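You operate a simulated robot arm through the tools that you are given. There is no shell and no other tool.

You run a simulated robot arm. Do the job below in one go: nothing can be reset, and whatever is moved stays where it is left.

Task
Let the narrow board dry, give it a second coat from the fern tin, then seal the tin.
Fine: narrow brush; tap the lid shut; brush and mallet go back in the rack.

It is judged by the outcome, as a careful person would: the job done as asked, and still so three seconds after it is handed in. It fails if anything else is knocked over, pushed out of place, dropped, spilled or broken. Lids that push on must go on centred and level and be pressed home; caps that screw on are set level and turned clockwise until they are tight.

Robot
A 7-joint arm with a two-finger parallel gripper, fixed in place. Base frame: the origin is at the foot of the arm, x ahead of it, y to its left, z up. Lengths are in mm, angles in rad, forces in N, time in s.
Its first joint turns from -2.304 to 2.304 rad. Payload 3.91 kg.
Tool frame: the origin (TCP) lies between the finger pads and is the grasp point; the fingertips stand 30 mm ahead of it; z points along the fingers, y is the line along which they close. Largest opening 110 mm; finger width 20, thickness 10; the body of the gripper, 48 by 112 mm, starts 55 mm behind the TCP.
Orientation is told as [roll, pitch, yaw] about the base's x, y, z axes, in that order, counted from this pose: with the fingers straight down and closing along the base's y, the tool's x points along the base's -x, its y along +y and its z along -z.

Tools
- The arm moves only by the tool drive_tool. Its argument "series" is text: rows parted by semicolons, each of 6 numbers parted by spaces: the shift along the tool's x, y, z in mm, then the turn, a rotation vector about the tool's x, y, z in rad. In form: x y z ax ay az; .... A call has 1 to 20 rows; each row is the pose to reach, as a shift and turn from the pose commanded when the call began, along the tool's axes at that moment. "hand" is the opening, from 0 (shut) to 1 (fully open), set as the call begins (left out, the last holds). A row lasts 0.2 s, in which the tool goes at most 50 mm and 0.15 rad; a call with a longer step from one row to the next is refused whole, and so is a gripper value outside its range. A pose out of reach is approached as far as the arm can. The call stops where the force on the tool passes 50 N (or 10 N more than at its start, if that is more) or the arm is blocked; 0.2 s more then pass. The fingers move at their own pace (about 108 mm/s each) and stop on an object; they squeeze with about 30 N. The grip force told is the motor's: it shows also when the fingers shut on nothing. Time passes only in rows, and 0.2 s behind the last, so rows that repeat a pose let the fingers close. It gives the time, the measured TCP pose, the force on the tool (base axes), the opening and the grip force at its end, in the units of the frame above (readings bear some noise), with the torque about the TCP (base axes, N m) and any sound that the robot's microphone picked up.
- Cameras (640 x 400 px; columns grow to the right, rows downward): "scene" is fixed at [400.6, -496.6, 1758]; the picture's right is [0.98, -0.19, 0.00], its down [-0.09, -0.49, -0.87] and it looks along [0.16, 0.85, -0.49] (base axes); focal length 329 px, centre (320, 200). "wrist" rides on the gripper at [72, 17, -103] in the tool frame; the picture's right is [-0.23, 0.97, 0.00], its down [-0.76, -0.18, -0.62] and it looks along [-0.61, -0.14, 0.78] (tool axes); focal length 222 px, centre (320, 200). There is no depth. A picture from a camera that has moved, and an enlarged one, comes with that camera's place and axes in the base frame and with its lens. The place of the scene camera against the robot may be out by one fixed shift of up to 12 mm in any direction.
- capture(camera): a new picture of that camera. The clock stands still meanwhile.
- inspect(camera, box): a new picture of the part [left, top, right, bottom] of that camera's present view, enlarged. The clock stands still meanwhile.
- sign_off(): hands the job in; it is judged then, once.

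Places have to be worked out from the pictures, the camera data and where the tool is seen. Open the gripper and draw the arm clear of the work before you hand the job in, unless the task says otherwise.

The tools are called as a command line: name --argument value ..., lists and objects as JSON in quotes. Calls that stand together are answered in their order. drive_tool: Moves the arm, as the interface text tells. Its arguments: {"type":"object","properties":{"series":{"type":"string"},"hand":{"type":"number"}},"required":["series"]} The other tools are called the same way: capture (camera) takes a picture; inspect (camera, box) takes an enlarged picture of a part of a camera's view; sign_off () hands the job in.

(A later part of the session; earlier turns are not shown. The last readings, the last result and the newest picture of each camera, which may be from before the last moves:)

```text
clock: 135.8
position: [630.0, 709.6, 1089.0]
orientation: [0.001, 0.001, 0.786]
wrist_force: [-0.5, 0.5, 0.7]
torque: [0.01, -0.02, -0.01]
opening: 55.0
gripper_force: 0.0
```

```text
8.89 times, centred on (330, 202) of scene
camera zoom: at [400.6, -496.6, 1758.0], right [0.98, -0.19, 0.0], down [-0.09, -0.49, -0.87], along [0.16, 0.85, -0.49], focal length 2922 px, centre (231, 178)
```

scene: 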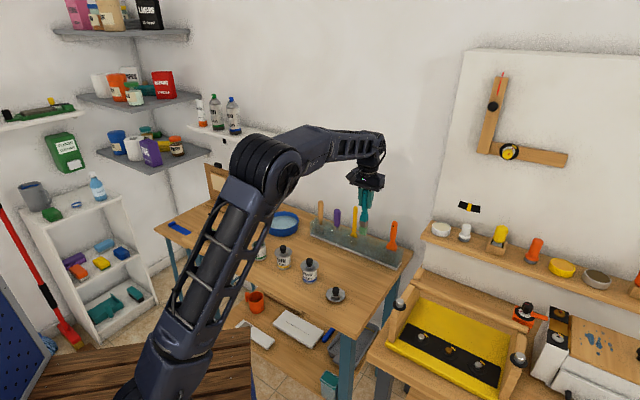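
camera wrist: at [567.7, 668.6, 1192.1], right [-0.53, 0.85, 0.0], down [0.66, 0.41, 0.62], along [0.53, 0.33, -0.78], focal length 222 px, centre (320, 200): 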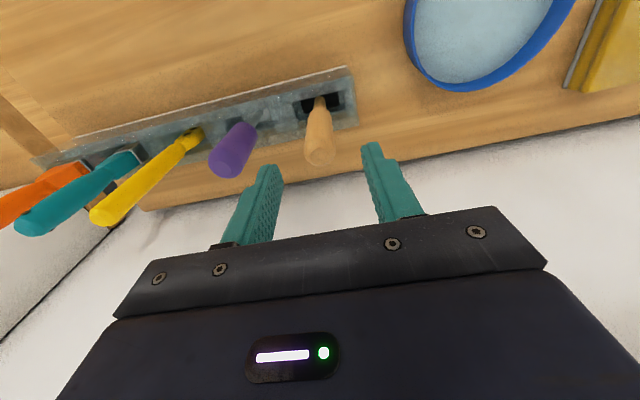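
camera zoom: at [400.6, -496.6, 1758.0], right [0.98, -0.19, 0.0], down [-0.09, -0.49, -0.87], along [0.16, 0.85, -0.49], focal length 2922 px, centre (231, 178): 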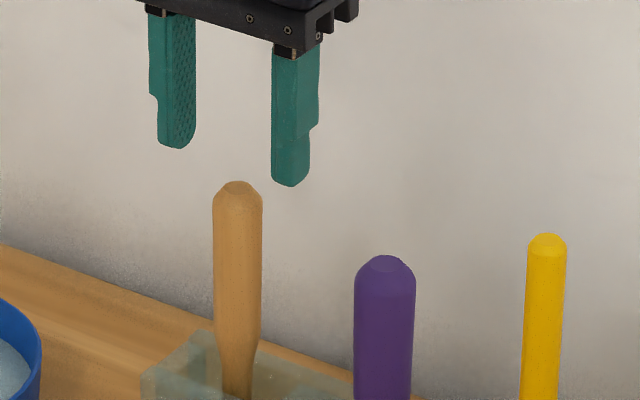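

The handle top is close to the TCP axis, within about 2–4 mm. I'll centre it and descend, aiming for the handle end to rest against the gripper palm so taps are backed firmly.

drive_tool --series "-2 0.6 15 0 0 0; -2 0.6 32 0 0 0; -2 0.6 50 0 0 0; -2 0.6 50 0 0 0" --hand 0.5

capture --camera "wrist"

inspect --camera "scene" --box '[300, 170, 360, 240]'

```text
clock: 136.8
position: [631.2, 712.0, 1037.2]
orientation: [0.0, -0.001, 0.787]
wrist_force: [-0.5, 0.2, -0.1]
torque: [0.0, 0.0, 0.02]
opening: 54.9
gripper_force: 0.0
```

```text
taken
camera wrist: at [568.3, 671.2, 1141.6], right [-0.53, 0.85, 0.0], down [0.66, 0.41, 0.62], along [0.53, 0.33, -0.78], focal length 222 px, centre (320, 200)
```

wrist: 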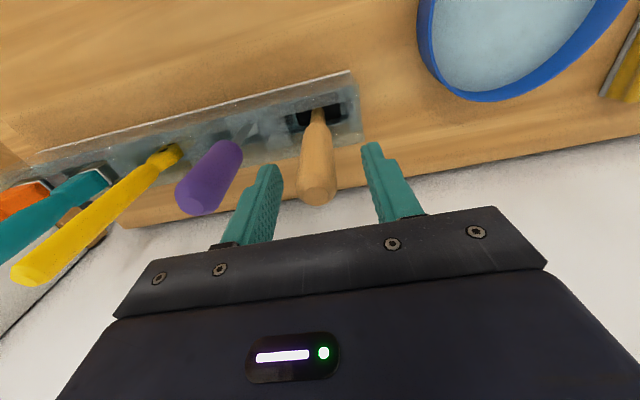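

```text
5.71 times, centred on (330, 205) of scene
camera zoom: at [400.6, -496.6, 1758.0], right [0.98, -0.19, 0.0], down [-0.09, -0.49, -0.87], along [0.16, 0.85, -0.49], focal length 1878 px, centre (263, 171)
```

zoom: 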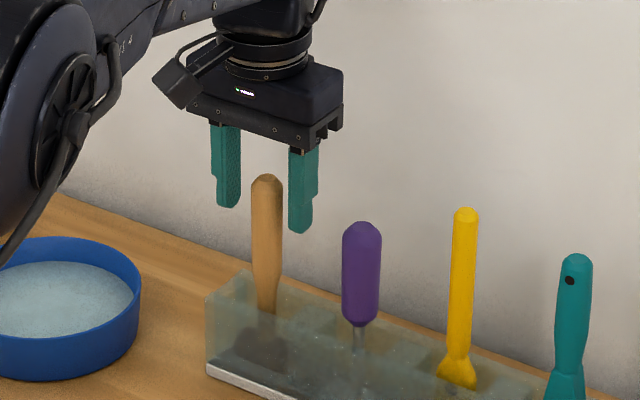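

drive_tool --series "-3 0 0 0 0 0; -3 0 12 0 0 0; -3 0 24 0 0 0; -3 0 32 0 0 0; -3 0 32 0 0 0" --hand 0.5

capture --camera "wrist"

inspect --camera "scene" --box '[300, 180, 360, 240]'

```text
clock: 138.0
position: [633.0, 713.5, 1006.1]
orientation: [-0.001, 0.001, 0.786]
wrist_force: [-0.6, 0.0, 0.8]
torque: [-0.04, -0.04, 0.03]
opening: 55.1
gripper_force: 0.2
```

```text
taken
camera wrist: at [570.9, 673.5, 1109.7], right [-0.53, 0.85, 0.0], down [0.66, 0.41, 0.62], along [0.53, 0.33, -0.78], focal length 222 px, centre (320, 200)
```

wrist: 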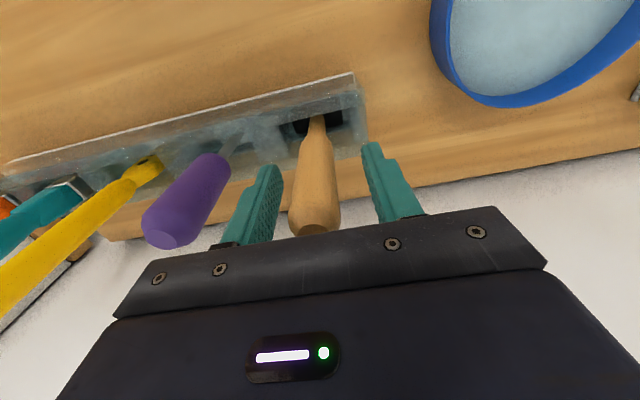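

```text
6.67 times, centred on (330, 210) of scene
camera zoom: at [400.6, -496.6, 1758.0], right [0.98, -0.19, 0.0], down [-0.09, -0.49, -0.87], along [0.16, 0.85, -0.49], focal length 2192 px, centre (253, 133)
```

zoom: 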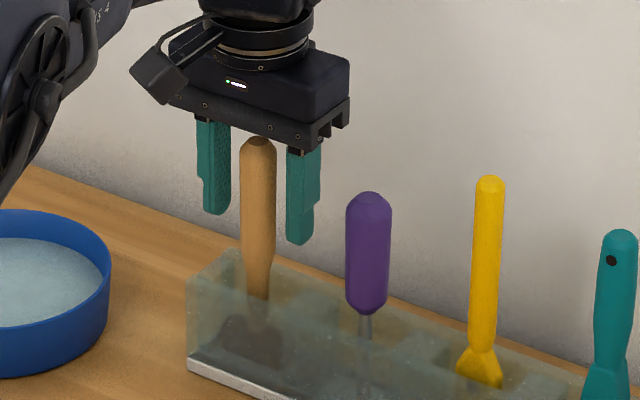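

drive_tool --series "0 -1.5 8 0 0 0; 0 -1.5 14 0 0 0; 0 -1.5 14 0 0 0" --hand 0.5

inspect --camera "wrist" --box '[220, 90, 420, 240]'

inspect --camera "scene" --box '[310, 185, 350, 240]'

```text
clock: 138.8
position: [634.4, 711.9, 993.0]
orientation: [0.0, 0.001, 0.786]
wrist_force: [-0.3, -0.2, 0.4]
torque: [-0.01, 0.04, -0.01]
opening: 55.3
gripper_force: 0.1
```

```text
2.67 times, centred on (320, 165) of wrist
camera zoom: at [572.0, 672.4, 1095.9], right [-0.53, 0.85, 0.0], down [0.66, 0.41, 0.62], along [0.53, 0.33, -0.78], focal length 592 px, centre (320, 293)
```

zoom: 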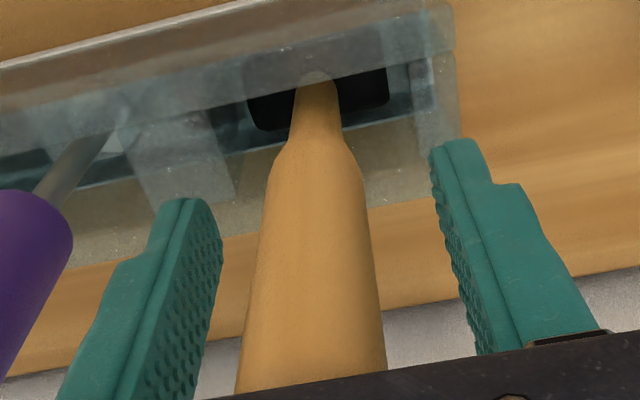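

```text
7.27 times, centred on (330, 212) of scene
camera zoom: at [400.6, -496.6, 1758.0], right [0.98, -0.19, 0.0], down [-0.09, -0.49, -0.87], along [0.16, 0.85, -0.49], focal length 2391 px, centre (247, 109)
```

zoom: 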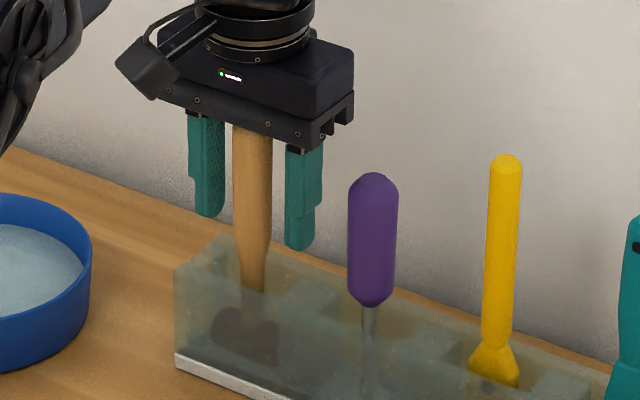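

drive_tool --series "0 0 2 0 0 0; 0 0 4 0 0 0; 0 0 6 0 0 0; 0 0 6 0 0 0" --hand 0.5

drive_tool --series "0 0 1 0 0 0; 0 0 2 0 0 0; 0 0 2 0 0 0" --hand 0.5

```text
clock: 139.8
position: [634.0, 712.8, 988.6]
orientation: [-0.001, -0.004, 0.783]
wrist_force: [1.9, 1.0, 24.3]
torque: [-0.07, 0.17, -0.01]
opening: 55.2
gripper_force: 0.0
```

```text
clock: 140.7
position: [634.6, 713.9, 987.9]
orientation: [0.001, -0.004, 0.785]
wrist_force: [-0.2, -2.4, 10.2]
torque: [0.03, 0.11, -0.01]
opening: 54.9
gripper_force: 0.1
stopped in row 3: the force on the tool passed its limit at 51 N (the readings are from after the stop); the commanded pose is now the measured one
```

The palm touches the handle end at a TCP height of about 988. I'll back off half a millimetre and grip.

drive_tool --series "0 0 -0.6 0 0 0; 0 0 -0.6 0 0 0" --hand 0.5

drive_tool --series "0 0 0 0 0 0; 0 0 0 0 0 0; 0 0 0 0 0 0; 0 0 0 0 0 0" --hand 0

inspect --camera "wrist" --box '[220, 90, 420, 240]'

inspect --camera "scene" --box '[310, 185, 350, 240]'

```text
clock: 141.2
position: [635.2, 714.0, 988.6]
orientation: [0.002, -0.007, 0.784]
wrist_force: [0.0, -1.7, 12.1]
torque: [0.02, 0.05, -0.03]
opening: 55.0
gripper_force: 0.0
```

```text
clock: 142.2
position: [635.7, 712.2, 989.8]
orientation: [0.002, -0.006, 0.784]
wrist_force: [5.0, -5.3, 19.3]
torque: [-0.55, -0.54, 0.02]
opening: 23.8
gripper_force: 29.5
```

```text
2.67 times, centred on (320, 165) of wrist
camera zoom: at [571.9, 671.8, 1091.8], right [-0.53, 0.85, 0.0], down [0.66, 0.41, 0.63], along [0.53, 0.33, -0.78], focal length 592 px, centre (320, 293)
```

zoom: 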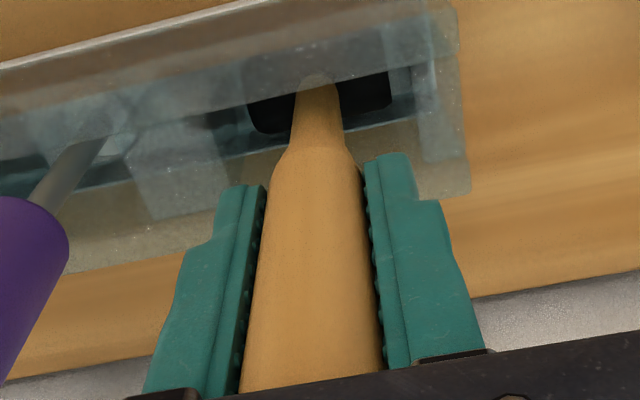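

```text
7.27 times, centred on (330, 212) of scene
camera zoom: at [400.6, -496.6, 1758.0], right [0.98, -0.19, 0.0], down [-0.09, -0.49, -0.87], along [0.16, 0.85, -0.49], focal length 2391 px, centre (247, 109)
```

zoom: 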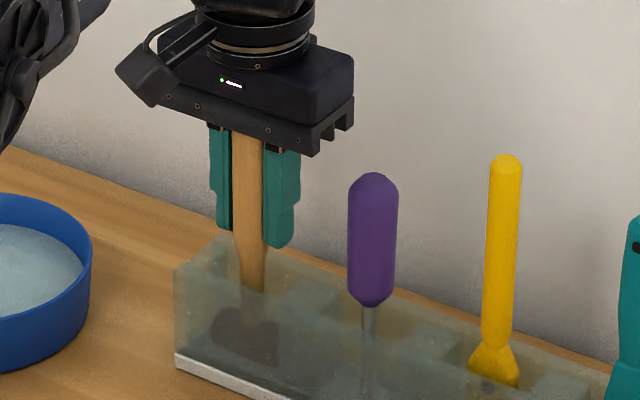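

The mallet is gripped at 23.8 mm. I'll lift straight up slowly, watching for snags.

drive_tool --series "0 0 -3 0 0 0; 0 0 -8 0 0 0; 0 0 -15 0 0 0; 0 0 -25 0 0 0; 0 0 -35 0 0 0; 0 0 -35 0 0 0" --hand 0

inspect --camera "scene" --box '[300, 180, 360, 240]'

inspect --camera "wrist" --box '[220, 90, 420, 240]'

```text
clock: 143.7
position: [633.4, 713.0, 1023.7]
orientation: [0.0, -0.003, 0.785]
wrist_force: [0.5, -0.2, -3.4]
torque: [-0.01, -0.03, 0.0]
opening: 23.7
gripper_force: 29.9
```

```text
6.67 times, centred on (330, 210) of scene
camera zoom: at [400.6, -496.6, 1758.0], right [0.98, -0.19, 0.0], down [-0.09, -0.49, -0.87], along [0.16, 0.85, -0.49], focal length 2192 px, centre (253, 133)
```

zoom: 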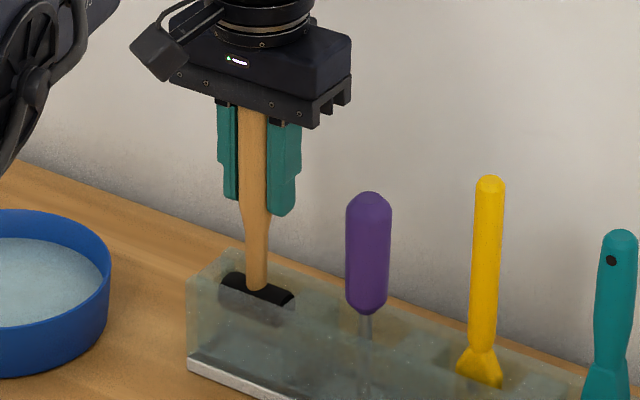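

```text
2.67 times, centred on (320, 165) of wrist
camera zoom: at [571.3, 672.2, 1126.4], right [-0.53, 0.85, 0.0], down [0.66, 0.41, 0.63], along [0.53, 0.33, -0.78], focal length 592 px, centre (320, 293)
```

zoom: 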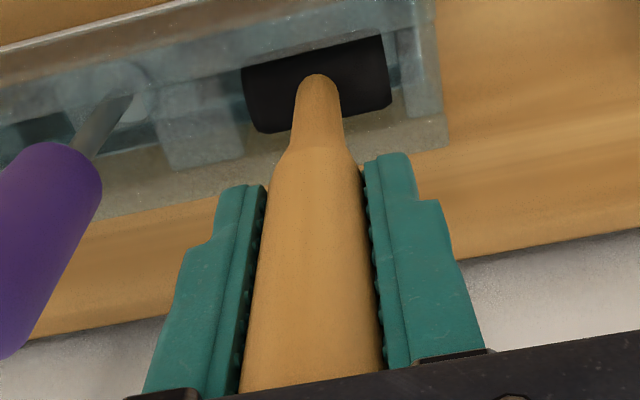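

drive_tool --series "0 0 -12 0 0 0; 0 0 -25 0 0 0; 0 0 -40 0 0 0; 0 0 -60 0 0 0; 0 0 -85 0 0 0; 0 0 -110 0 0 0; 0 0 -126 0 0 0; 0 0 -126 0 0 0" --hand 0

inspect --camera "scene" --box '[300, 150, 360, 240]'

inspect --camera "wrist" --box '[220, 90, 420, 240]'

```text
clock: 145.4
position: [634.7, 713.5, 1149.3]
orientation: [0.001, -0.005, 0.787]
wrist_force: [0.2, -0.3, -3.8]
torque: [-0.01, -0.03, -0.01]
opening: 23.8
gripper_force: 29.8
```

```text
4.44 times, centred on (330, 195) of scene
camera zoom: at [400.6, -496.6, 1758.0], right [0.98, -0.19, 0.0], down [-0.09, -0.49, -0.87], along [0.16, 0.85, -0.49], focal length 1461 px, centre (276, 222)
```

zoom: 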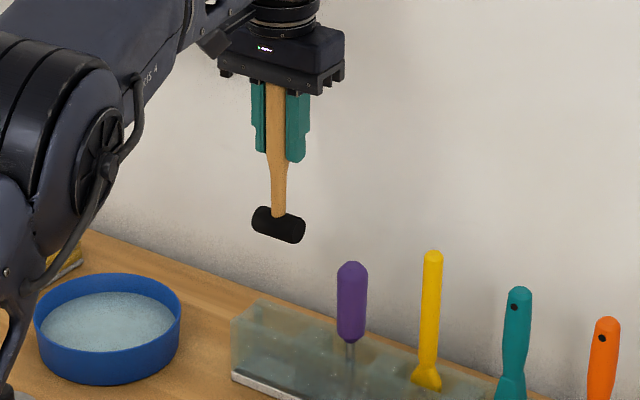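

```text
2.67 times, centred on (320, 165) of wrist
camera zoom: at [572.2, 672.7, 1252.6], right [-0.53, 0.85, 0.0], down [0.66, 0.41, 0.63], along [0.53, 0.33, -0.78], focal length 592 px, centre (320, 293)
```

zoom: 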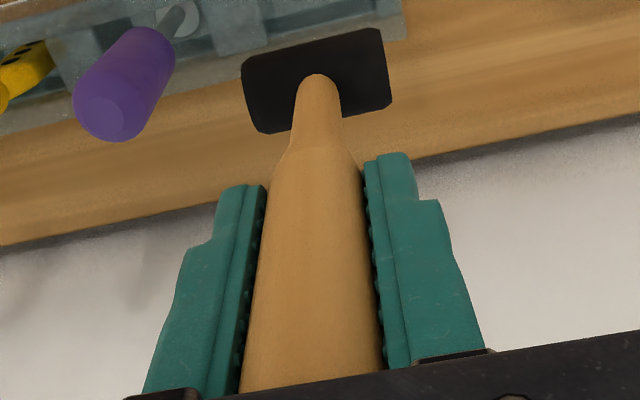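

The mallet is held firmly, with the head bottom about 112 mm below the TCP. I'll carry it above the lid knob at about (356.5, 613).

drive_tool --series "9 4 0 0 0 0; 27 13 0 0 0 0; 54 25 0 0 0 0; 86 40 0 0 0 0; 118 55 0 0 0 0; 150 70 0 0 0 0; 182 85 0 0 0 0; 213 100 0 0 0 0; 237 111 0 0 0 0; 255 120 0 0 0 0; 265 124 0 0 0 0; 267.9 125.6 0 0 0 0; 267.9 125.6 0 0 0 0; 267.9 125.6 0 0 0 0" --hand 0

capture --camera "wrist"

inspect --camera "scene" --box '[230, 190, 290, 270]'

```text
clock: 148.4
position: [356.0, 612.5, 1148.0]
orientation: [0.002, -0.003, 0.784]
wrist_force: [1.0, 0.6, -3.3]
torque: [-0.02, -0.02, 0.0]
opening: 23.7
gripper_force: 29.8
```

```text
taken
camera wrist: at [293.1, 571.3, 1251.1], right [-0.53, 0.85, 0.0], down [0.66, 0.41, 0.63], along [0.53, 0.33, -0.78], focal length 222 px, centre (320, 200)
```

wrist: 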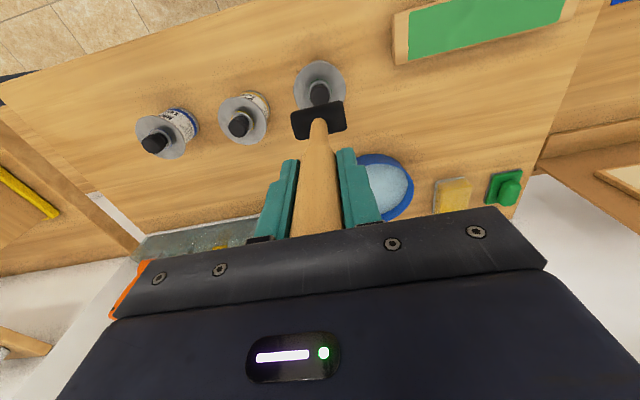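

```text
5.00 times, centred on (260, 230) of scene
camera zoom: at [400.6, -496.6, 1758.0], right [0.98, -0.19, 0.0], down [-0.09, -0.49, -0.87], along [0.16, 0.85, -0.49], focal length 1644 px, centre (620, 50)
```

zoom: 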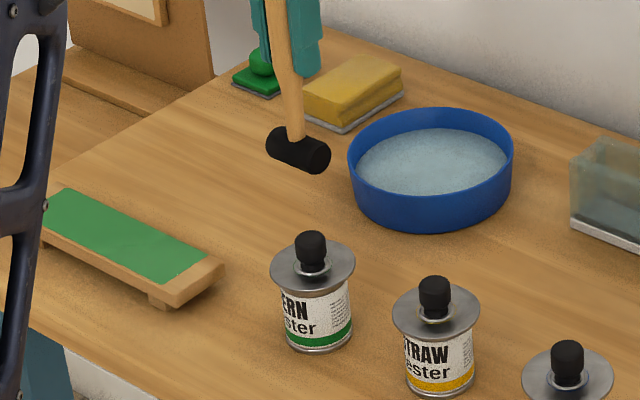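

drive_tool --series "0 0 15 0 0 0; 0 0 35 0 0 0; 0 0 52 0 0 0; 0 0 60 0 0 0; 0 0 60 0 0 0" --hand 0

inspect --camera "wrist" --box '[250, 50, 390, 150]'

inspect --camera "scene" --box '[240, 220, 280, 265]'

```text
clock: 149.7
position: [356.1, 612.3, 1088.6]
orientation: [-0.001, -0.004, 0.786]
wrist_force: [-0.3, 0.1, -2.0]
torque: [-0.01, -0.03, -0.02]
opening: 24.0
gripper_force: 29.7
```

```text
4.00 times, centred on (320, 100) of wrist
camera zoom: at [293.4, 571.6, 1190.7], right [-0.53, 0.85, 0.0], down [0.66, 0.41, 0.63], along [0.53, 0.33, -0.78], focal length 888 px, centre (320, 600)
```

zoom: 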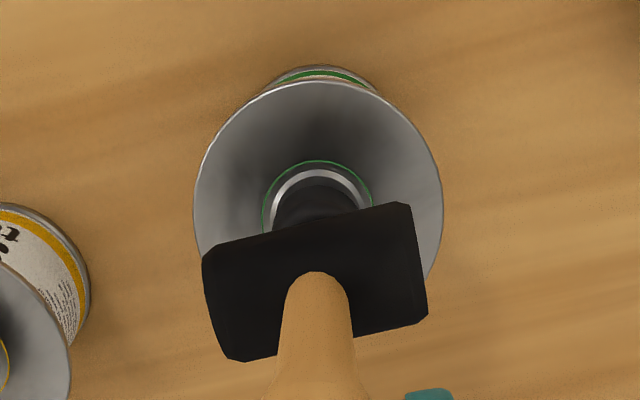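

```text
8.89 times, centred on (260, 242) of scene
camera zoom: at [400.6, -496.6, 1758.0], right [0.98, -0.19, 0.0], down [-0.09, -0.49, -0.87], along [0.16, 0.85, -0.49], focal length 2922 px, centre (853, -178)
```

zoom: 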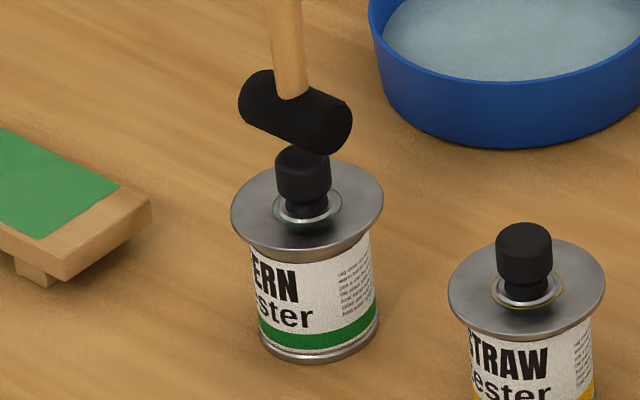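

The mallet head is centred over the knob. I'll approach slowly to find contact first.

drive_tool --series "0 0 5 0 0 0; 0 0 10 0 0 0; 0 0 14 0 0 0; 0 0 14 0 0 0" --hand 0

inspect --camera "scene" --box '[245, 225, 275, 260]'

```text
clock: 150.7
position: [356.8, 613.6, 1077.5]
orientation: [0.001, -0.008, 0.783]
wrist_force: [-0.5, -3.8, 29.1]
torque: [-0.39, -0.02, -0.03]
opening: 23.6
gripper_force: 29.8
```

```text
11.43 times, centred on (260, 242) of scene
camera zoom: at [400.6, -496.6, 1758.0], right [0.98, -0.19, 0.0], down [-0.09, -0.49, -0.87], along [0.16, 0.85, -0.49], focal length 3757 px, centre (1006, -286)
```

zoom: 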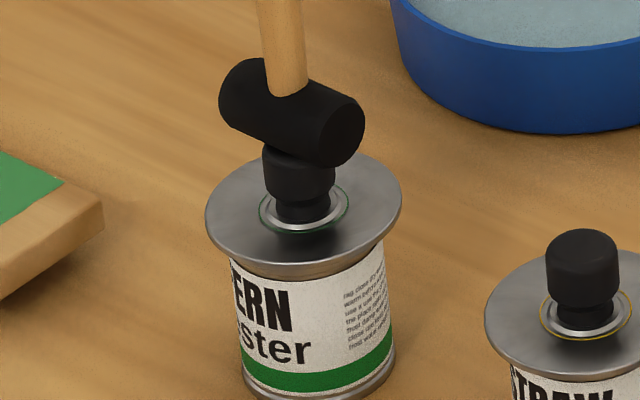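

Contact at a TCP height of about 1077. I'll raise about 25 mm and give a measured tap.

drive_tool --series "0 0 -10 0 0 0; 0 0 -25 0 0 0; 0 0 -25 0 0 0; 0 0 1 0 0 0; 0 0 -12 0 0 0; 0 0 -25 0 0 0" --hand 0

inspect --camera "scene" --box '[245, 225, 275, 260]'

```text
clock: 152.1
position: [356.8, 612.9, 1099.5]
orientation: [0.0, -0.004, 0.786]
wrist_force: [0.1, 0.6, -3.5]
torque: [-0.01, -0.04, 0.01]
opening: 23.7
gripper_force: 30.1
```

```text
11.43 times, centred on (260, 242) of scene
camera zoom: at [400.6, -496.6, 1758.0], right [0.98, -0.19, 0.0], down [-0.09, -0.49, -0.87], along [0.16, 0.85, -0.49], focal length 3757 px, centre (1006, -286)
```

zoom: 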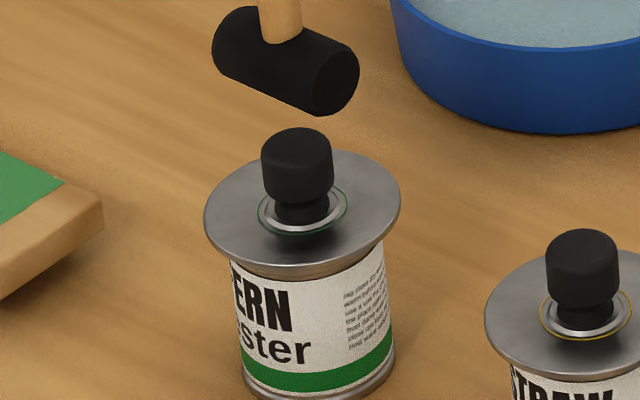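

The lid hasn't moved. I'll give a firmer, faster tap.

drive_tool --series "0 0 -18 0 0 0; 0 0 -18 0 0 0; 0 0 31 0 0 0; 0 0 31 0 0 0; 0 0 0 0 0 0" --hand 0

inspect --camera "scene" --box '[245, 225, 275, 260]'

```text
clock: 152.9
position: [356.4, 614.9, 1077.5]
orientation: [0.001, -0.008, 0.781]
wrist_force: [-1.5, -1.9, 6.1]
torque: [-0.26, 0.06, 0.0]
opening: 23.5
gripper_force: 30.1
stopped in row 4: the force on the tool passed its limit at 78 N (the readings are from after the stop); the commanded pose is now the measured one
```

```text
11.43 times, centred on (260, 242) of scene
camera zoom: at [400.6, -496.6, 1758.0], right [0.98, -0.19, 0.0], down [-0.09, -0.49, -0.87], along [0.16, 0.85, -0.49], focal length 3757 px, centre (1006, -286)
```

zoom: 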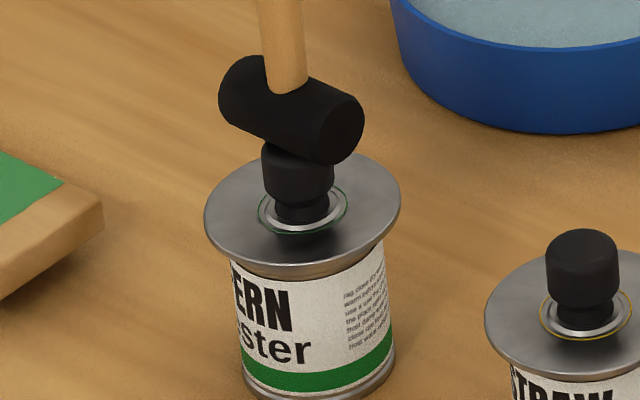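

Even a 78 N tap didn't sink it. Comparing lid and tin axes in the images, the lid sits about 1 mm off centre, so its plug is resting on the rim. I'll put the mallet back and re-seat the lid properly; first lifting away and taking a clearer look.

drive_tool --series "0 0 -10 0 0 0; 0 0 -30 0 0 0; 0 0 -52 0 0 0; 0 0 -71 0 0 0; -20 -9 -71 0 0 0; -50 -23 -71 0 0 0; -85 -40 -71 0 0 0; -120 -56 -71 0 0 0; -155 -73 -71 0 0 0; -190 -89 -71 0 0 0; -220 -103 -71 0 0 0; -245 -115 -71 0 0 0; -260 -122 -71 0 0 0; -267.9 -125.6 -71 0 0 0; -267.9 -125.6 -71 0 0 0" --hand 0

inspect --camera "scene" --box '[246, 235, 276, 268]'

capture --camera "wrist"

inspect --camera "scene" --box '[300, 150, 360, 240]'

```text
clock: 156.1
position: [634.1, 715.2, 1149.0]
orientation: [0.002, -0.008, 0.785]
wrist_force: [-0.2, -0.1, -2.2]
torque: [0.01, -0.01, -0.03]
opening: 23.7
gripper_force: 29.6
```

```text
12.12 times, centred on (261, 252) of scene
camera zoom: at [400.6, -496.6, 1758.0], right [0.98, -0.19, 0.0], down [-0.09, -0.49, -0.87], along [0.16, 0.85, -0.49], focal length 3985 px, centre (1035, -424)
```

zoom: 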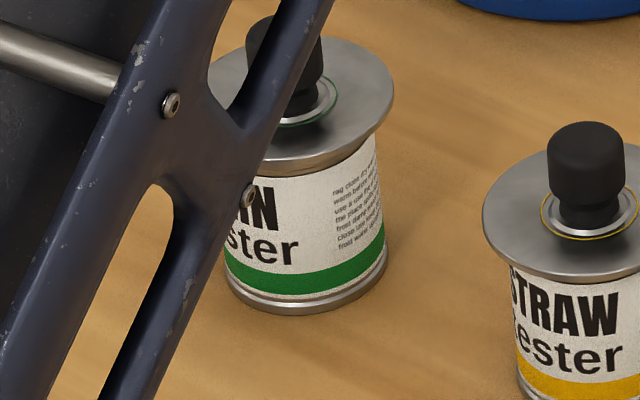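

```text
taken
camera wrist: at [571.5, 673.3, 1251.2], right [-0.53, 0.85, 0.0], down [0.66, 0.41, 0.63], along [0.53, 0.33, -0.78], focal length 222 px, centre (320, 200)
```

wrist: 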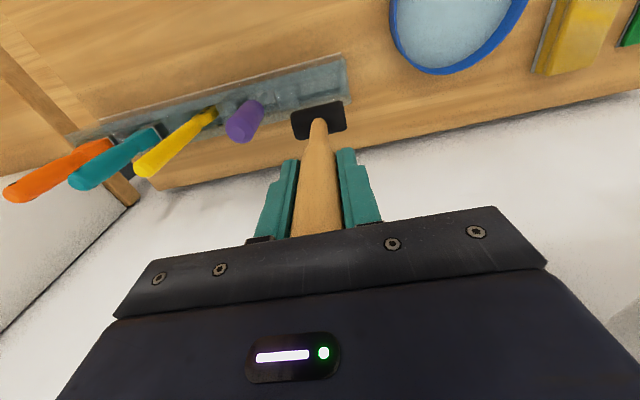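

```text
4.44 times, centred on (330, 195) of scene
camera zoom: at [400.6, -496.6, 1758.0], right [0.98, -0.19, 0.0], down [-0.09, -0.49, -0.87], along [0.16, 0.85, -0.49], focal length 1461 px, centre (276, 222)
```

zoom: 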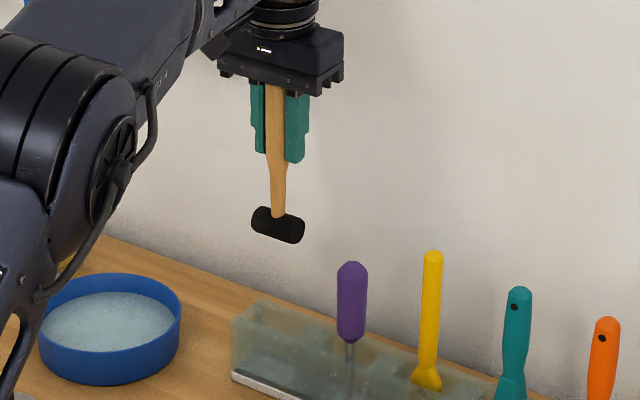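

inspect --camera "wrist" --box '[220, 90, 420, 240]'

```text
2.67 times, centred on (320, 165) of wrist
camera zoom: at [571.5, 673.3, 1251.2], right [-0.53, 0.85, 0.0], down [0.66, 0.41, 0.63], along [0.53, 0.33, -0.78], focal length 592 px, centre (320, 293)
```

zoom: 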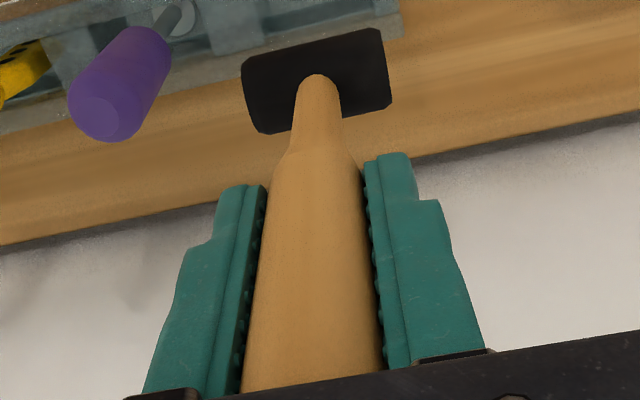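

drive_tool --series "0.8 -1.8 0 0 0 0; 0.8 -1.8 25 0 0 0; 0.8 -1.8 50 0 0 0; 0.8 -1.8 75 0 0 0; 0.8 -1.8 90 0 0 0; 0.8 -1.8 90 0 0 0" --hand 0

inspect --camera "wrist" --box '[220, 90, 420, 240]'

inspect --camera "scene" --box '[300, 180, 360, 240]'

```text
clock: 157.5
position: [636.8, 712.9, 1058.4]
orientation: [0.001, -0.008, 0.784]
wrist_force: [-0.5, 0.3, -2.9]
torque: [-0.03, -0.04, 0.01]
opening: 23.7
gripper_force: 30.0
```

```text
2.67 times, centred on (320, 165) of wrist
camera zoom: at [573.1, 671.3, 1161.2], right [-0.53, 0.85, 0.0], down [0.66, 0.41, 0.63], along [0.53, 0.33, -0.78], focal length 592 px, centre (320, 293)
```

zoom: 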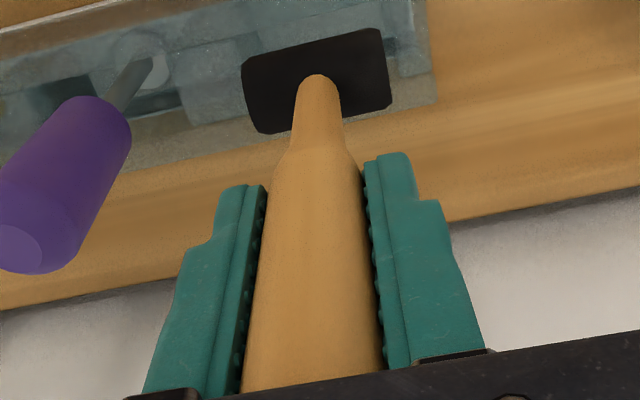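

```text
6.67 times, centred on (330, 210) of scene
camera zoom: at [400.6, -496.6, 1758.0], right [0.98, -0.19, 0.0], down [-0.09, -0.49, -0.87], along [0.16, 0.85, -0.49], focal length 2192 px, centre (253, 133)
```

zoom: 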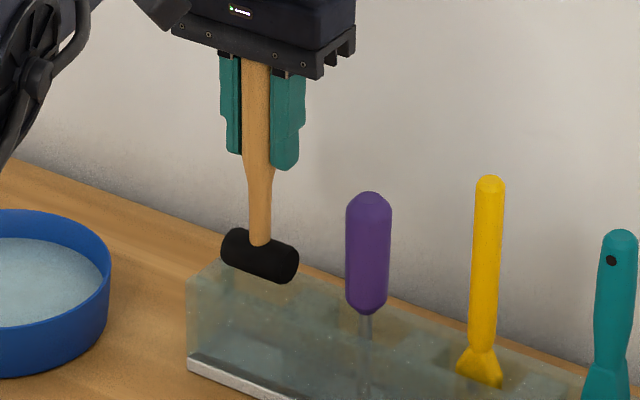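

drive_tool --series "0 0.7 10 0 0 0; 0 0.7 20 0 0 0; 0 0.7 30 0 0 0; 0 0.7 35 0 0 0; 0 0.7 35 0 0 0" --hand 0

inspect --camera "wrist" --box '[220, 90, 420, 240]'

inspect --camera "scene" --box '[300, 180, 360, 240]'

```text
clock: 158.7
position: [636.2, 712.4, 1023.9]
orientation: [0.001, -0.006, 0.785]
wrist_force: [-0.3, 0.0, -3.6]
torque: [-0.01, -0.01, -0.01]
opening: 23.9
gripper_force: 29.8
```

```text
2.67 times, centred on (320, 165) of wrist
camera zoom: at [572.5, 671.9, 1126.2], right [-0.53, 0.85, 0.0], down [0.66, 0.41, 0.63], along [0.53, 0.33, -0.78], focal length 592 px, centre (320, 293)
```

zoom: 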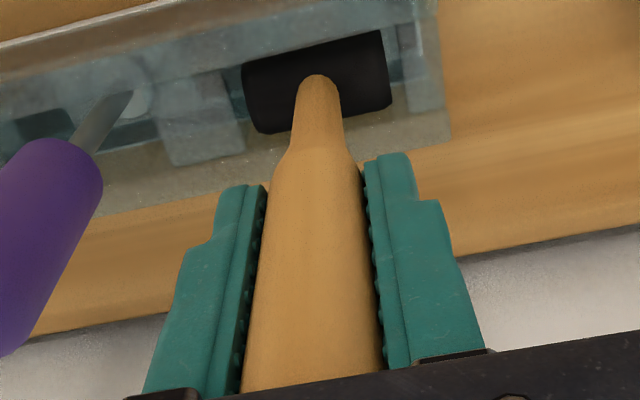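

```text
6.67 times, centred on (330, 210) of scene
camera zoom: at [400.6, -496.6, 1758.0], right [0.98, -0.19, 0.0], down [-0.09, -0.49, -0.87], along [0.16, 0.85, -0.49], focal length 2192 px, centre (253, 133)
```

zoom: 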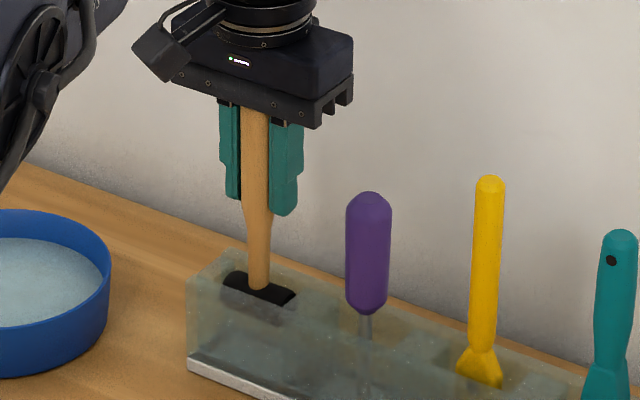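

drive_tool --series "1.2 0 0 0 0 0; 1.2 0 10 0 0 0; 1.2 0 20 0 0 0; 1.2 0 28 0 0 0; 1.2 0 31 0 0 0; 1.2 0 31 0 0 0" --hand 0

drive_tool --series "0 0 1 0 0 0; 0 0 2 0 0 0; 0 0 2 0 0 0" --hand 0

inspect --camera "scene" --box '[300, 180, 360, 240]'

```text
clock: 160.1
position: [634.8, 712.3, 992.8]
orientation: [0.001, -0.008, 0.785]
wrist_force: [-0.2, 0.5, -2.7]
torque: [0.02, 0.0, 0.0]
opening: 23.9
gripper_force: 30.8
```

```text
clock: 160.9
position: [633.2, 711.9, 990.3]
orientation: [0.003, -0.007, 0.784]
wrist_force: [-0.4, 0.3, -3.4]
torque: [0.05, 0.01, 0.0]
opening: 23.8
gripper_force: 30.2
```

```text
6.67 times, centred on (330, 210) of scene
camera zoom: at [400.6, -496.6, 1758.0], right [0.98, -0.19, 0.0], down [-0.09, -0.49, -0.87], along [0.16, 0.85, -0.49], focal length 2192 px, centre (253, 133)
```

zoom: 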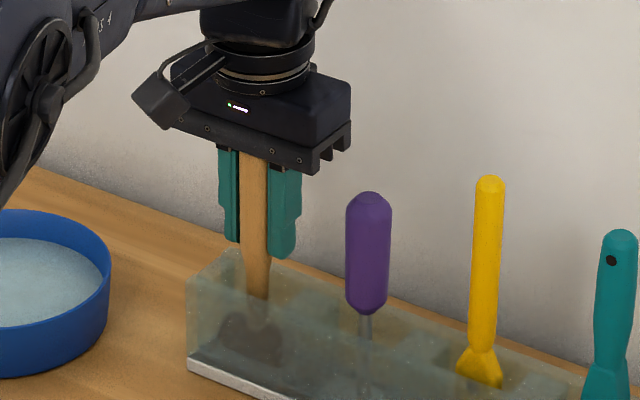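

drive_tool --series "0 0 0.7 0 0 0; 0 0 1.2 0 0 0; 0 0 1.2 0 0 0" --hand 0

drive_tool --series "0 0 0.6 0 0 0; 0 0 0.6 0 0 0" --hand 0

```text
clock: 161.7
position: [634.0, 712.1, 989.3]
orientation: [0.001, -0.005, 0.782]
wrist_force: [-0.4, 0.2, -4.0]
torque: [0.03, 0.02, -0.02]
opening: 23.8
gripper_force: 30.4
```

```text
clock: 162.3
position: [635.3, 712.5, 987.5]
orientation: [0.0, -0.007, 0.784]
wrist_force: [-0.1, -0.5, -1.1]
torque: [0.0, -0.01, 0.02]
opening: 23.5
gripper_force: 29.8
```

drive_tool --series "0 0 0.3 0 0 0; 0 0 0.3 0 0 0" --hand 0

drive_tool --series "0 0 0 0 0 0; 0 0 0 0 0 0; 0 0 0 0 0 0" --hand 0.5

drive_tool --series "0 0 -10 0 0 0; 0 0 -30 0 0 0; 0 0 -60 0 0 0; 0 0 -100 0 0 0; 0 0 -140 0 0 0; 0 0 -160 0 0 0" --hand 0.5

inspect --camera "scene" --box '[300, 170, 420, 270]'

```text
clock: 162.9
position: [634.6, 711.4, 988.0]
orientation: [0.003, -0.008, 0.785]
wrist_force: [-1.1, -2.3, 3.5]
torque: [-0.44, 0.12, -0.07]
opening: 23.8
gripper_force: 30.5
```

```text
clock: 163.7
position: [635.6, 713.0, 988.8]
orientation: [0.003, -0.011, 0.783]
wrist_force: [-1.2, 0.7, 8.2]
torque: [-0.11, 0.04, -0.02]
opening: 55.1
gripper_force: 0.0
```

```text
clock: 165.1
position: [634.5, 712.5, 1147.3]
orientation: [0.002, -0.007, 0.783]
wrist_force: [0.6, 0.0, -0.8]
torque: [-0.03, 0.02, 0.02]
opening: 54.9
gripper_force: 0.1
```

```text
4.00 times, centred on (360, 220) of scene
camera zoom: at [400.6, -496.6, 1758.0], right [0.98, -0.19, 0.0], down [-0.09, -0.49, -0.87], along [0.16, 0.85, -0.49], focal length 1315 px, centre (160, 120)
```

zoom: 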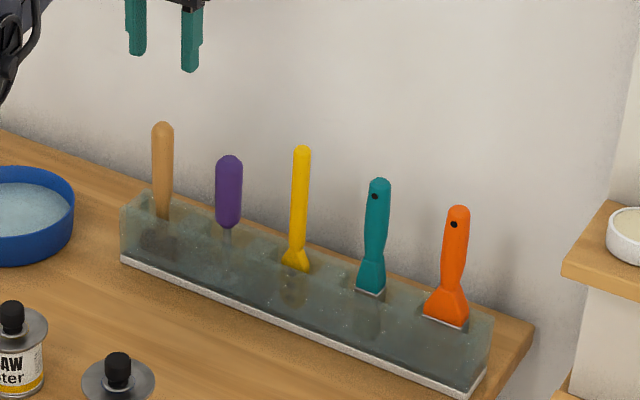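

The mallet is back in its slot. Now I'll return to the lid, levelling the slight tool tilt on the way.

drive_tool --series "20 9 0 -0.0035 0.0064 0; 58 27 0 -0.0035 0.0064 0; 98 46 0 -0.0035 0.0064 0; 138 65 0 -0.0035 0.0064 0; 178 84 0 -0.0035 0.0064 0; 218 103 0 -0.0035 0.0064 0; 250 118 0 -0.0035 0.0064 0; 267.1 126.4 0 -0.0035 0.0064 0; 267.1 126.4 35 -0.0035 0.0064 0; 267.1 126.4 67 -0.0035 0.0064 0; 267.1 126.4 67 -0.0035 0.0064 0" --hand 0.45

inspect --camera "wrist" --box '[250, 50, 390, 150]'

inspect --camera "scene" --box '[246, 230, 276, 265]'

```text
clock: 167.5
position: [355.4, 612.3, 1079.4]
orientation: [0.005, -0.001, 0.783]
wrist_force: [-0.7, 0.2, -0.5]
torque: [-0.01, 0.02, -0.01]
opening: 49.5
gripper_force: 0.0
```

```text
4.00 times, centred on (320, 100) of wrist
camera zoom: at [292.8, 571.4, 1182.7], right [-0.53, 0.85, 0.01], down [0.67, 0.41, 0.62], along [0.53, 0.33, -0.78], focal length 888 px, centre (320, 600)
```

zoom: 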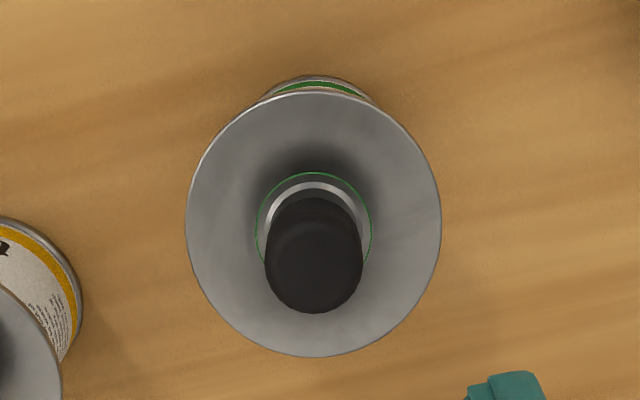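

```text
11.43 times, centred on (261, 248) of scene
camera zoom: at [400.6, -496.6, 1758.0], right [0.98, -0.19, 0.0], down [-0.09, -0.49, -0.87], along [0.16, 0.85, -0.49], focal length 3757 px, centre (994, -343)
```

zoom: 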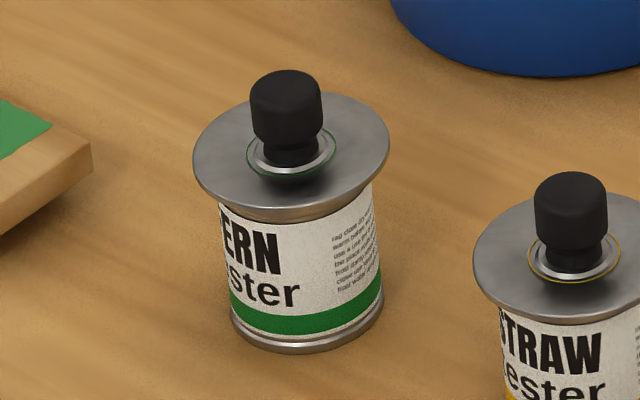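

The lid is about 1 mm off the tin axis along the tool's y. I'll centre the fingers on the tin axis so that closing them nudges the lid into alignment, and correct the small roll too.

drive_tool --series "-0.3 -0.9 20 0.0035 0.0035 0; -0.3 -0.9 50 0.0035 0.0035 0; -0.3 -0.9 80 0.0035 0.0035 0; -0.3 -0.9 100 0.0035 0.0035 0; -0.3 -0.9 112 0.0035 0.0035 0; -0.3 -0.9 112 0.0035 0.0035 0" --hand 0.42

inspect --camera "wrist" --box '[240, 60, 400, 220]'

inspect --camera "scene" --box '[246, 230, 276, 265]'

```text
clock: 168.9
position: [355.5, 613.4, 966.8]
orientation: [0.001, 0.002, 0.785]
wrist_force: [-0.3, -0.9, -0.2]
torque: [0.02, 0.02, 0.03]
opening: 46.2
gripper_force: 0.1
```

```text
2.50 times, centred on (320, 140) of wrist
camera zoom: at [293.6, 572.7, 1070.9], right [-0.53, 0.85, 0.0], down [0.67, 0.41, 0.62], along [0.53, 0.33, -0.78], focal length 555 px, centre (320, 350)
```

zoom: 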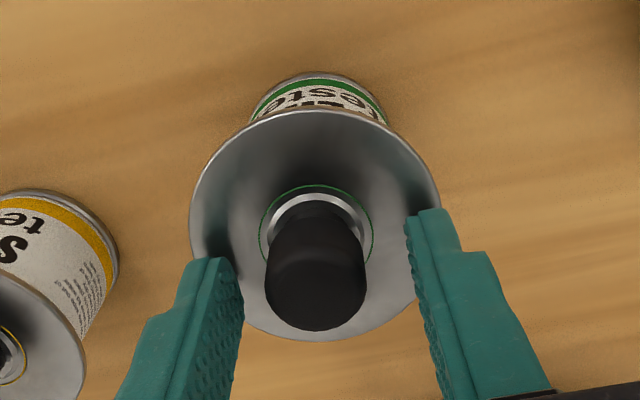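

```text
11.43 times, centred on (261, 248) of scene
camera zoom: at [400.6, -496.6, 1758.0], right [0.98, -0.19, 0.0], down [-0.09, -0.49, -0.87], along [0.16, 0.85, -0.49], focal length 3757 px, centre (994, -343)
```

zoom: 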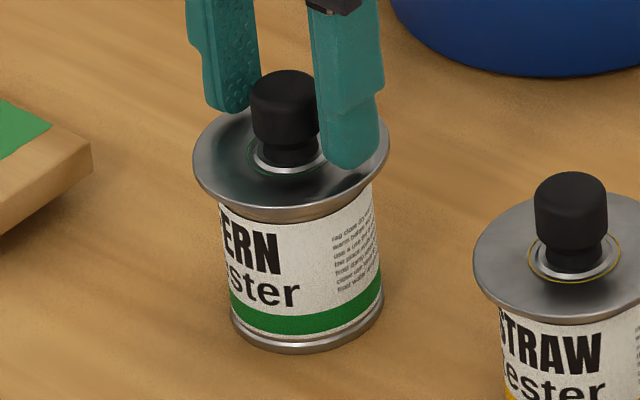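

drive_tool --series "0 0 2 0 0 0; 0 0 4 0 0 0; 0 0 4 0 0 0" --hand 0.42

drive_tool --series "0 0 0 0 0 0; 0 0 0 0 0 0; 0 0 0 0 0 0; 0 0 0 0 0 0" --hand 0

inspect --camera "wrist" --box '[240, 60, 400, 220]'

inspect --camera "scene" --box '[246, 230, 276, 265]'

```text
clock: 169.7
position: [355.6, 612.7, 963.7]
orientation: [0.002, 0.001, 0.783]
wrist_force: [-0.1, 0.1, -0.2]
torque: [0.02, 0.0, 0.01]
opening: 46.5
gripper_force: 0.0
```

```text
clock: 170.7
position: [356.1, 614.6, 963.4]
orientation: [0.002, 0.002, 0.784]
wrist_force: [0.3, -0.4, 0.7]
torque: [0.0, 0.02, -0.06]
opening: 23.3
gripper_force: 29.9
```

```text
2.50 times, centred on (320, 140) of wrist
camera zoom: at [294.0, 572.6, 1067.2], right [-0.53, 0.85, 0.0], down [0.67, 0.41, 0.62], along [0.53, 0.33, -0.78], focal length 555 px, centre (320, 350)
```

zoom: 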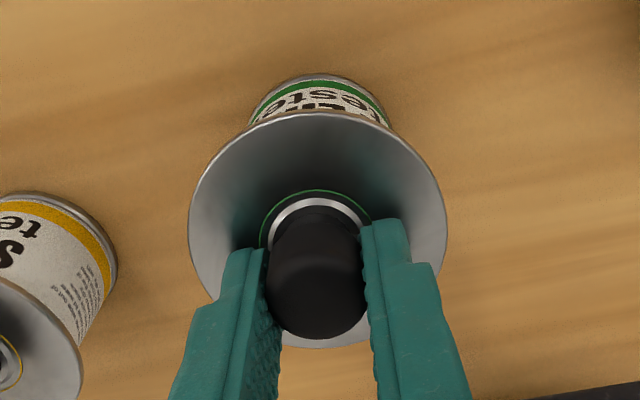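

```text
11.43 times, centred on (261, 248) of scene
camera zoom: at [400.6, -496.6, 1758.0], right [0.98, -0.19, 0.0], down [-0.09, -0.49, -0.87], along [0.16, 0.85, -0.49], focal length 3757 px, centre (994, -343)
```

zoom: 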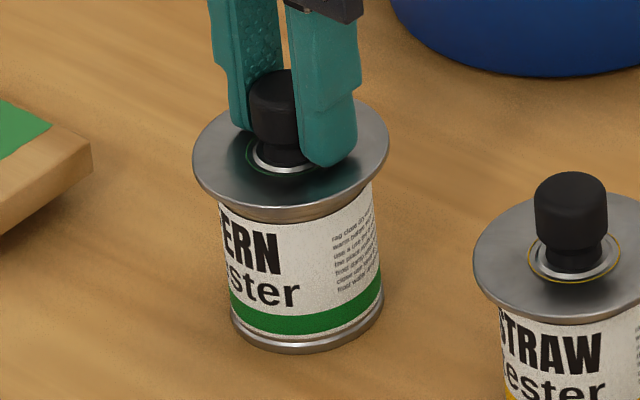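

drive_tool --series "0 0 1 0 0 0; 0 0 1 0 0 0" --hand 0

inspect --camera "wrist" --box '[280, 80, 360, 130]'

inspect --camera "scene" --box '[251, 238, 273, 262]'

```text
clock: 171.3
position: [356.5, 614.2, 962.1]
orientation: [0.006, 0.002, 0.784]
wrist_force: [-0.8, -2.4, 15.7]
torque: [-0.28, 0.1, 0.02]
opening: 23.0
gripper_force: 30.1
```

```text
8.00 times, centred on (320, 105) of wrist
camera zoom: at [294.0, 572.5, 1066.9], right [-0.53, 0.85, 0.0], down [0.67, 0.41, 0.62], along [0.53, 0.33, -0.78], focal length 1777 px, centre (320, 960)
```

zoom: 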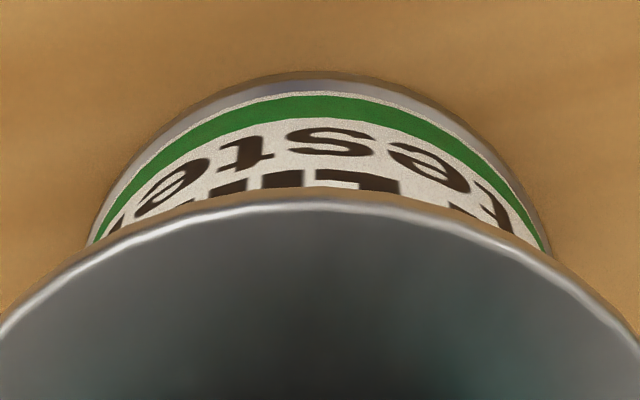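

```text
16.00 times, centred on (262, 250) of scene
camera zoom: at [400.6, -496.6, 1758.0], right [0.98, -0.19, 0.0], down [-0.09, -0.49, -0.87], along [0.16, 0.85, -0.49], focal length 5260 px, centre (1248, -600)
```

zoom: 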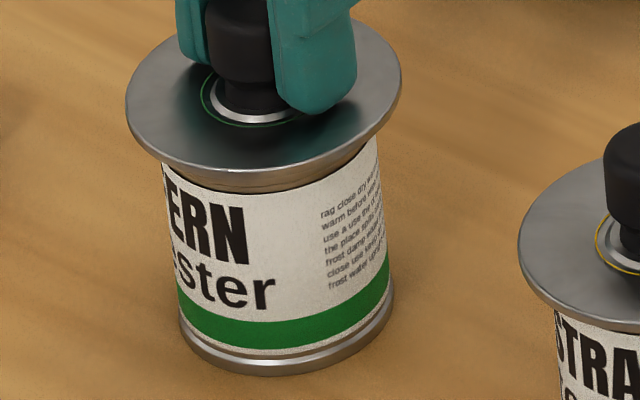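

The force is now off-centre towards tool +x/−y, so the plug's edge is catching there. I'll search gently in small steps the other way under light pressure.

drive_tool --series "-0.5 0.2 -0.3 0 0 0; -0.5 0.2 -0.3 0 0 0" --hand 0

drive_tool --series "-0.5 0.2 0 0 0 0; -0.5 0.2 0 0 0 0" --hand 0

drive_tool --series "-0.5 0.2 0 0 0 0; -0.5 0.2 0 0 0 0" --hand 0

```text
clock: 171.9
position: [357.4, 613.4, 963.5]
orientation: [0.003, 0.001, 0.784]
wrist_force: [-0.9, -4.0, 16.6]
torque: [-0.29, 0.08, 0.02]
opening: 23.1
gripper_force: 30.0
```

```text
clock: 172.5
position: [356.7, 614.6, 963.4]
orientation: [0.002, 0.001, 0.784]
wrist_force: [-0.3, -7.3, 17.3]
torque: [-0.36, 0.1, -0.01]
opening: 23.2
gripper_force: 30.3
```

```text
clock: 173.1
position: [356.4, 614.6, 963.4]
orientation: [0.005, 0.002, 0.782]
wrist_force: [-1.7, -5.8, 16.5]
torque: [-0.31, 0.13, -0.02]
opening: 23.0
gripper_force: 30.2
```

inspect --camera "scene" --box '[251, 238, 273, 262]'

inspect --camera "wrist" --box '[280, 80, 360, 130]'

```text
16.00 times, centred on (262, 250) of scene
camera zoom: at [400.6, -496.6, 1758.0], right [0.98, -0.19, 0.0], down [-0.09, -0.49, -0.87], along [0.16, 0.85, -0.49], focal length 5260 px, centre (1248, -600)
```

zoom: 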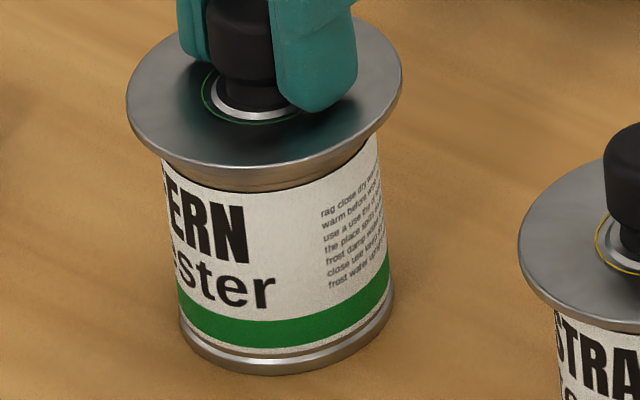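

```text
8.00 times, centred on (320, 105) of wrist
camera zoom: at [294.3, 573.9, 1066.8], right [-0.53, 0.85, 0.0], down [0.67, 0.41, 0.62], along [0.53, 0.33, -0.78], focal length 1777 px, centre (320, 960)
```

zoom: 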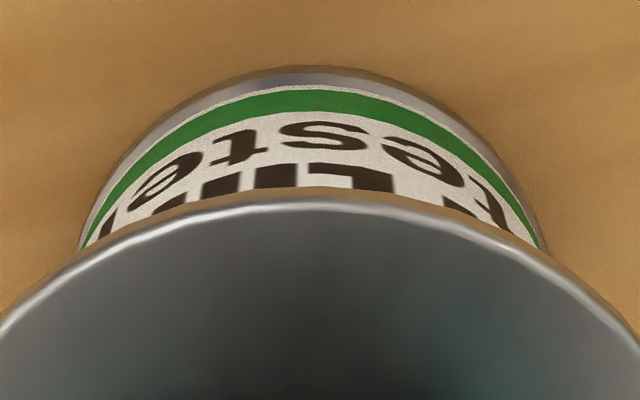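

The tin stayed put and the lid slides on the rim, so it just isn't finding the mouth yet. I'll run a fine spiral search under light pressure around the estimated centre.

drive_tool --series "0.6 -0.3 -0.6 0 0 0; 1.1 -0.6 -0.6 0 0 0; 1.5 -0.6 -0.6 0 0 0; 1.38 -0.32 -0.6 0 0 0; 1.1 -0.2 -0.6 0 0 0; 0.82 -0.32 -0.6 0 0 0; 0.7 -0.6 -0.6 0 0 0; 0.82 -0.88 -0.6 0 0 0; 1.1 -1.0 -0.6 0 0 0; 1.38 -0.88 -0.6 0 0 0" --hand 0

```text
clock: 175.3
position: [357.4, 612.9, 963.0]
orientation: [0.002, 0.001, 0.784]
wrist_force: [-0.3, 0.2, -0.5]
torque: [0.02, -0.03, -0.04]
opening: 23.1
gripper_force: 29.7
```

drive_tool --series "0 0 0.5 0 0 0; 0 0 0.5 0 0 0" --hand 0

drive_tool --series "0 0 0.5 0 0 0; 0 0 0.5 0 0 0" --hand 0

```text
clock: 175.9
position: [355.8, 613.5, 963.1]
orientation: [0.002, 0.0, 0.784]
wrist_force: [0.4, 1.1, 5.1]
torque: [0.01, -0.12, -0.03]
opening: 23.0
gripper_force: 30.3
```

```text
clock: 176.5
position: [357.4, 613.7, 964.2]
orientation: [0.004, 0.002, 0.785]
wrist_force: [2.1, -2.2, 13.8]
torque: [-0.12, -0.1, -0.01]
opening: 23.1
gripper_force: 30.5
```

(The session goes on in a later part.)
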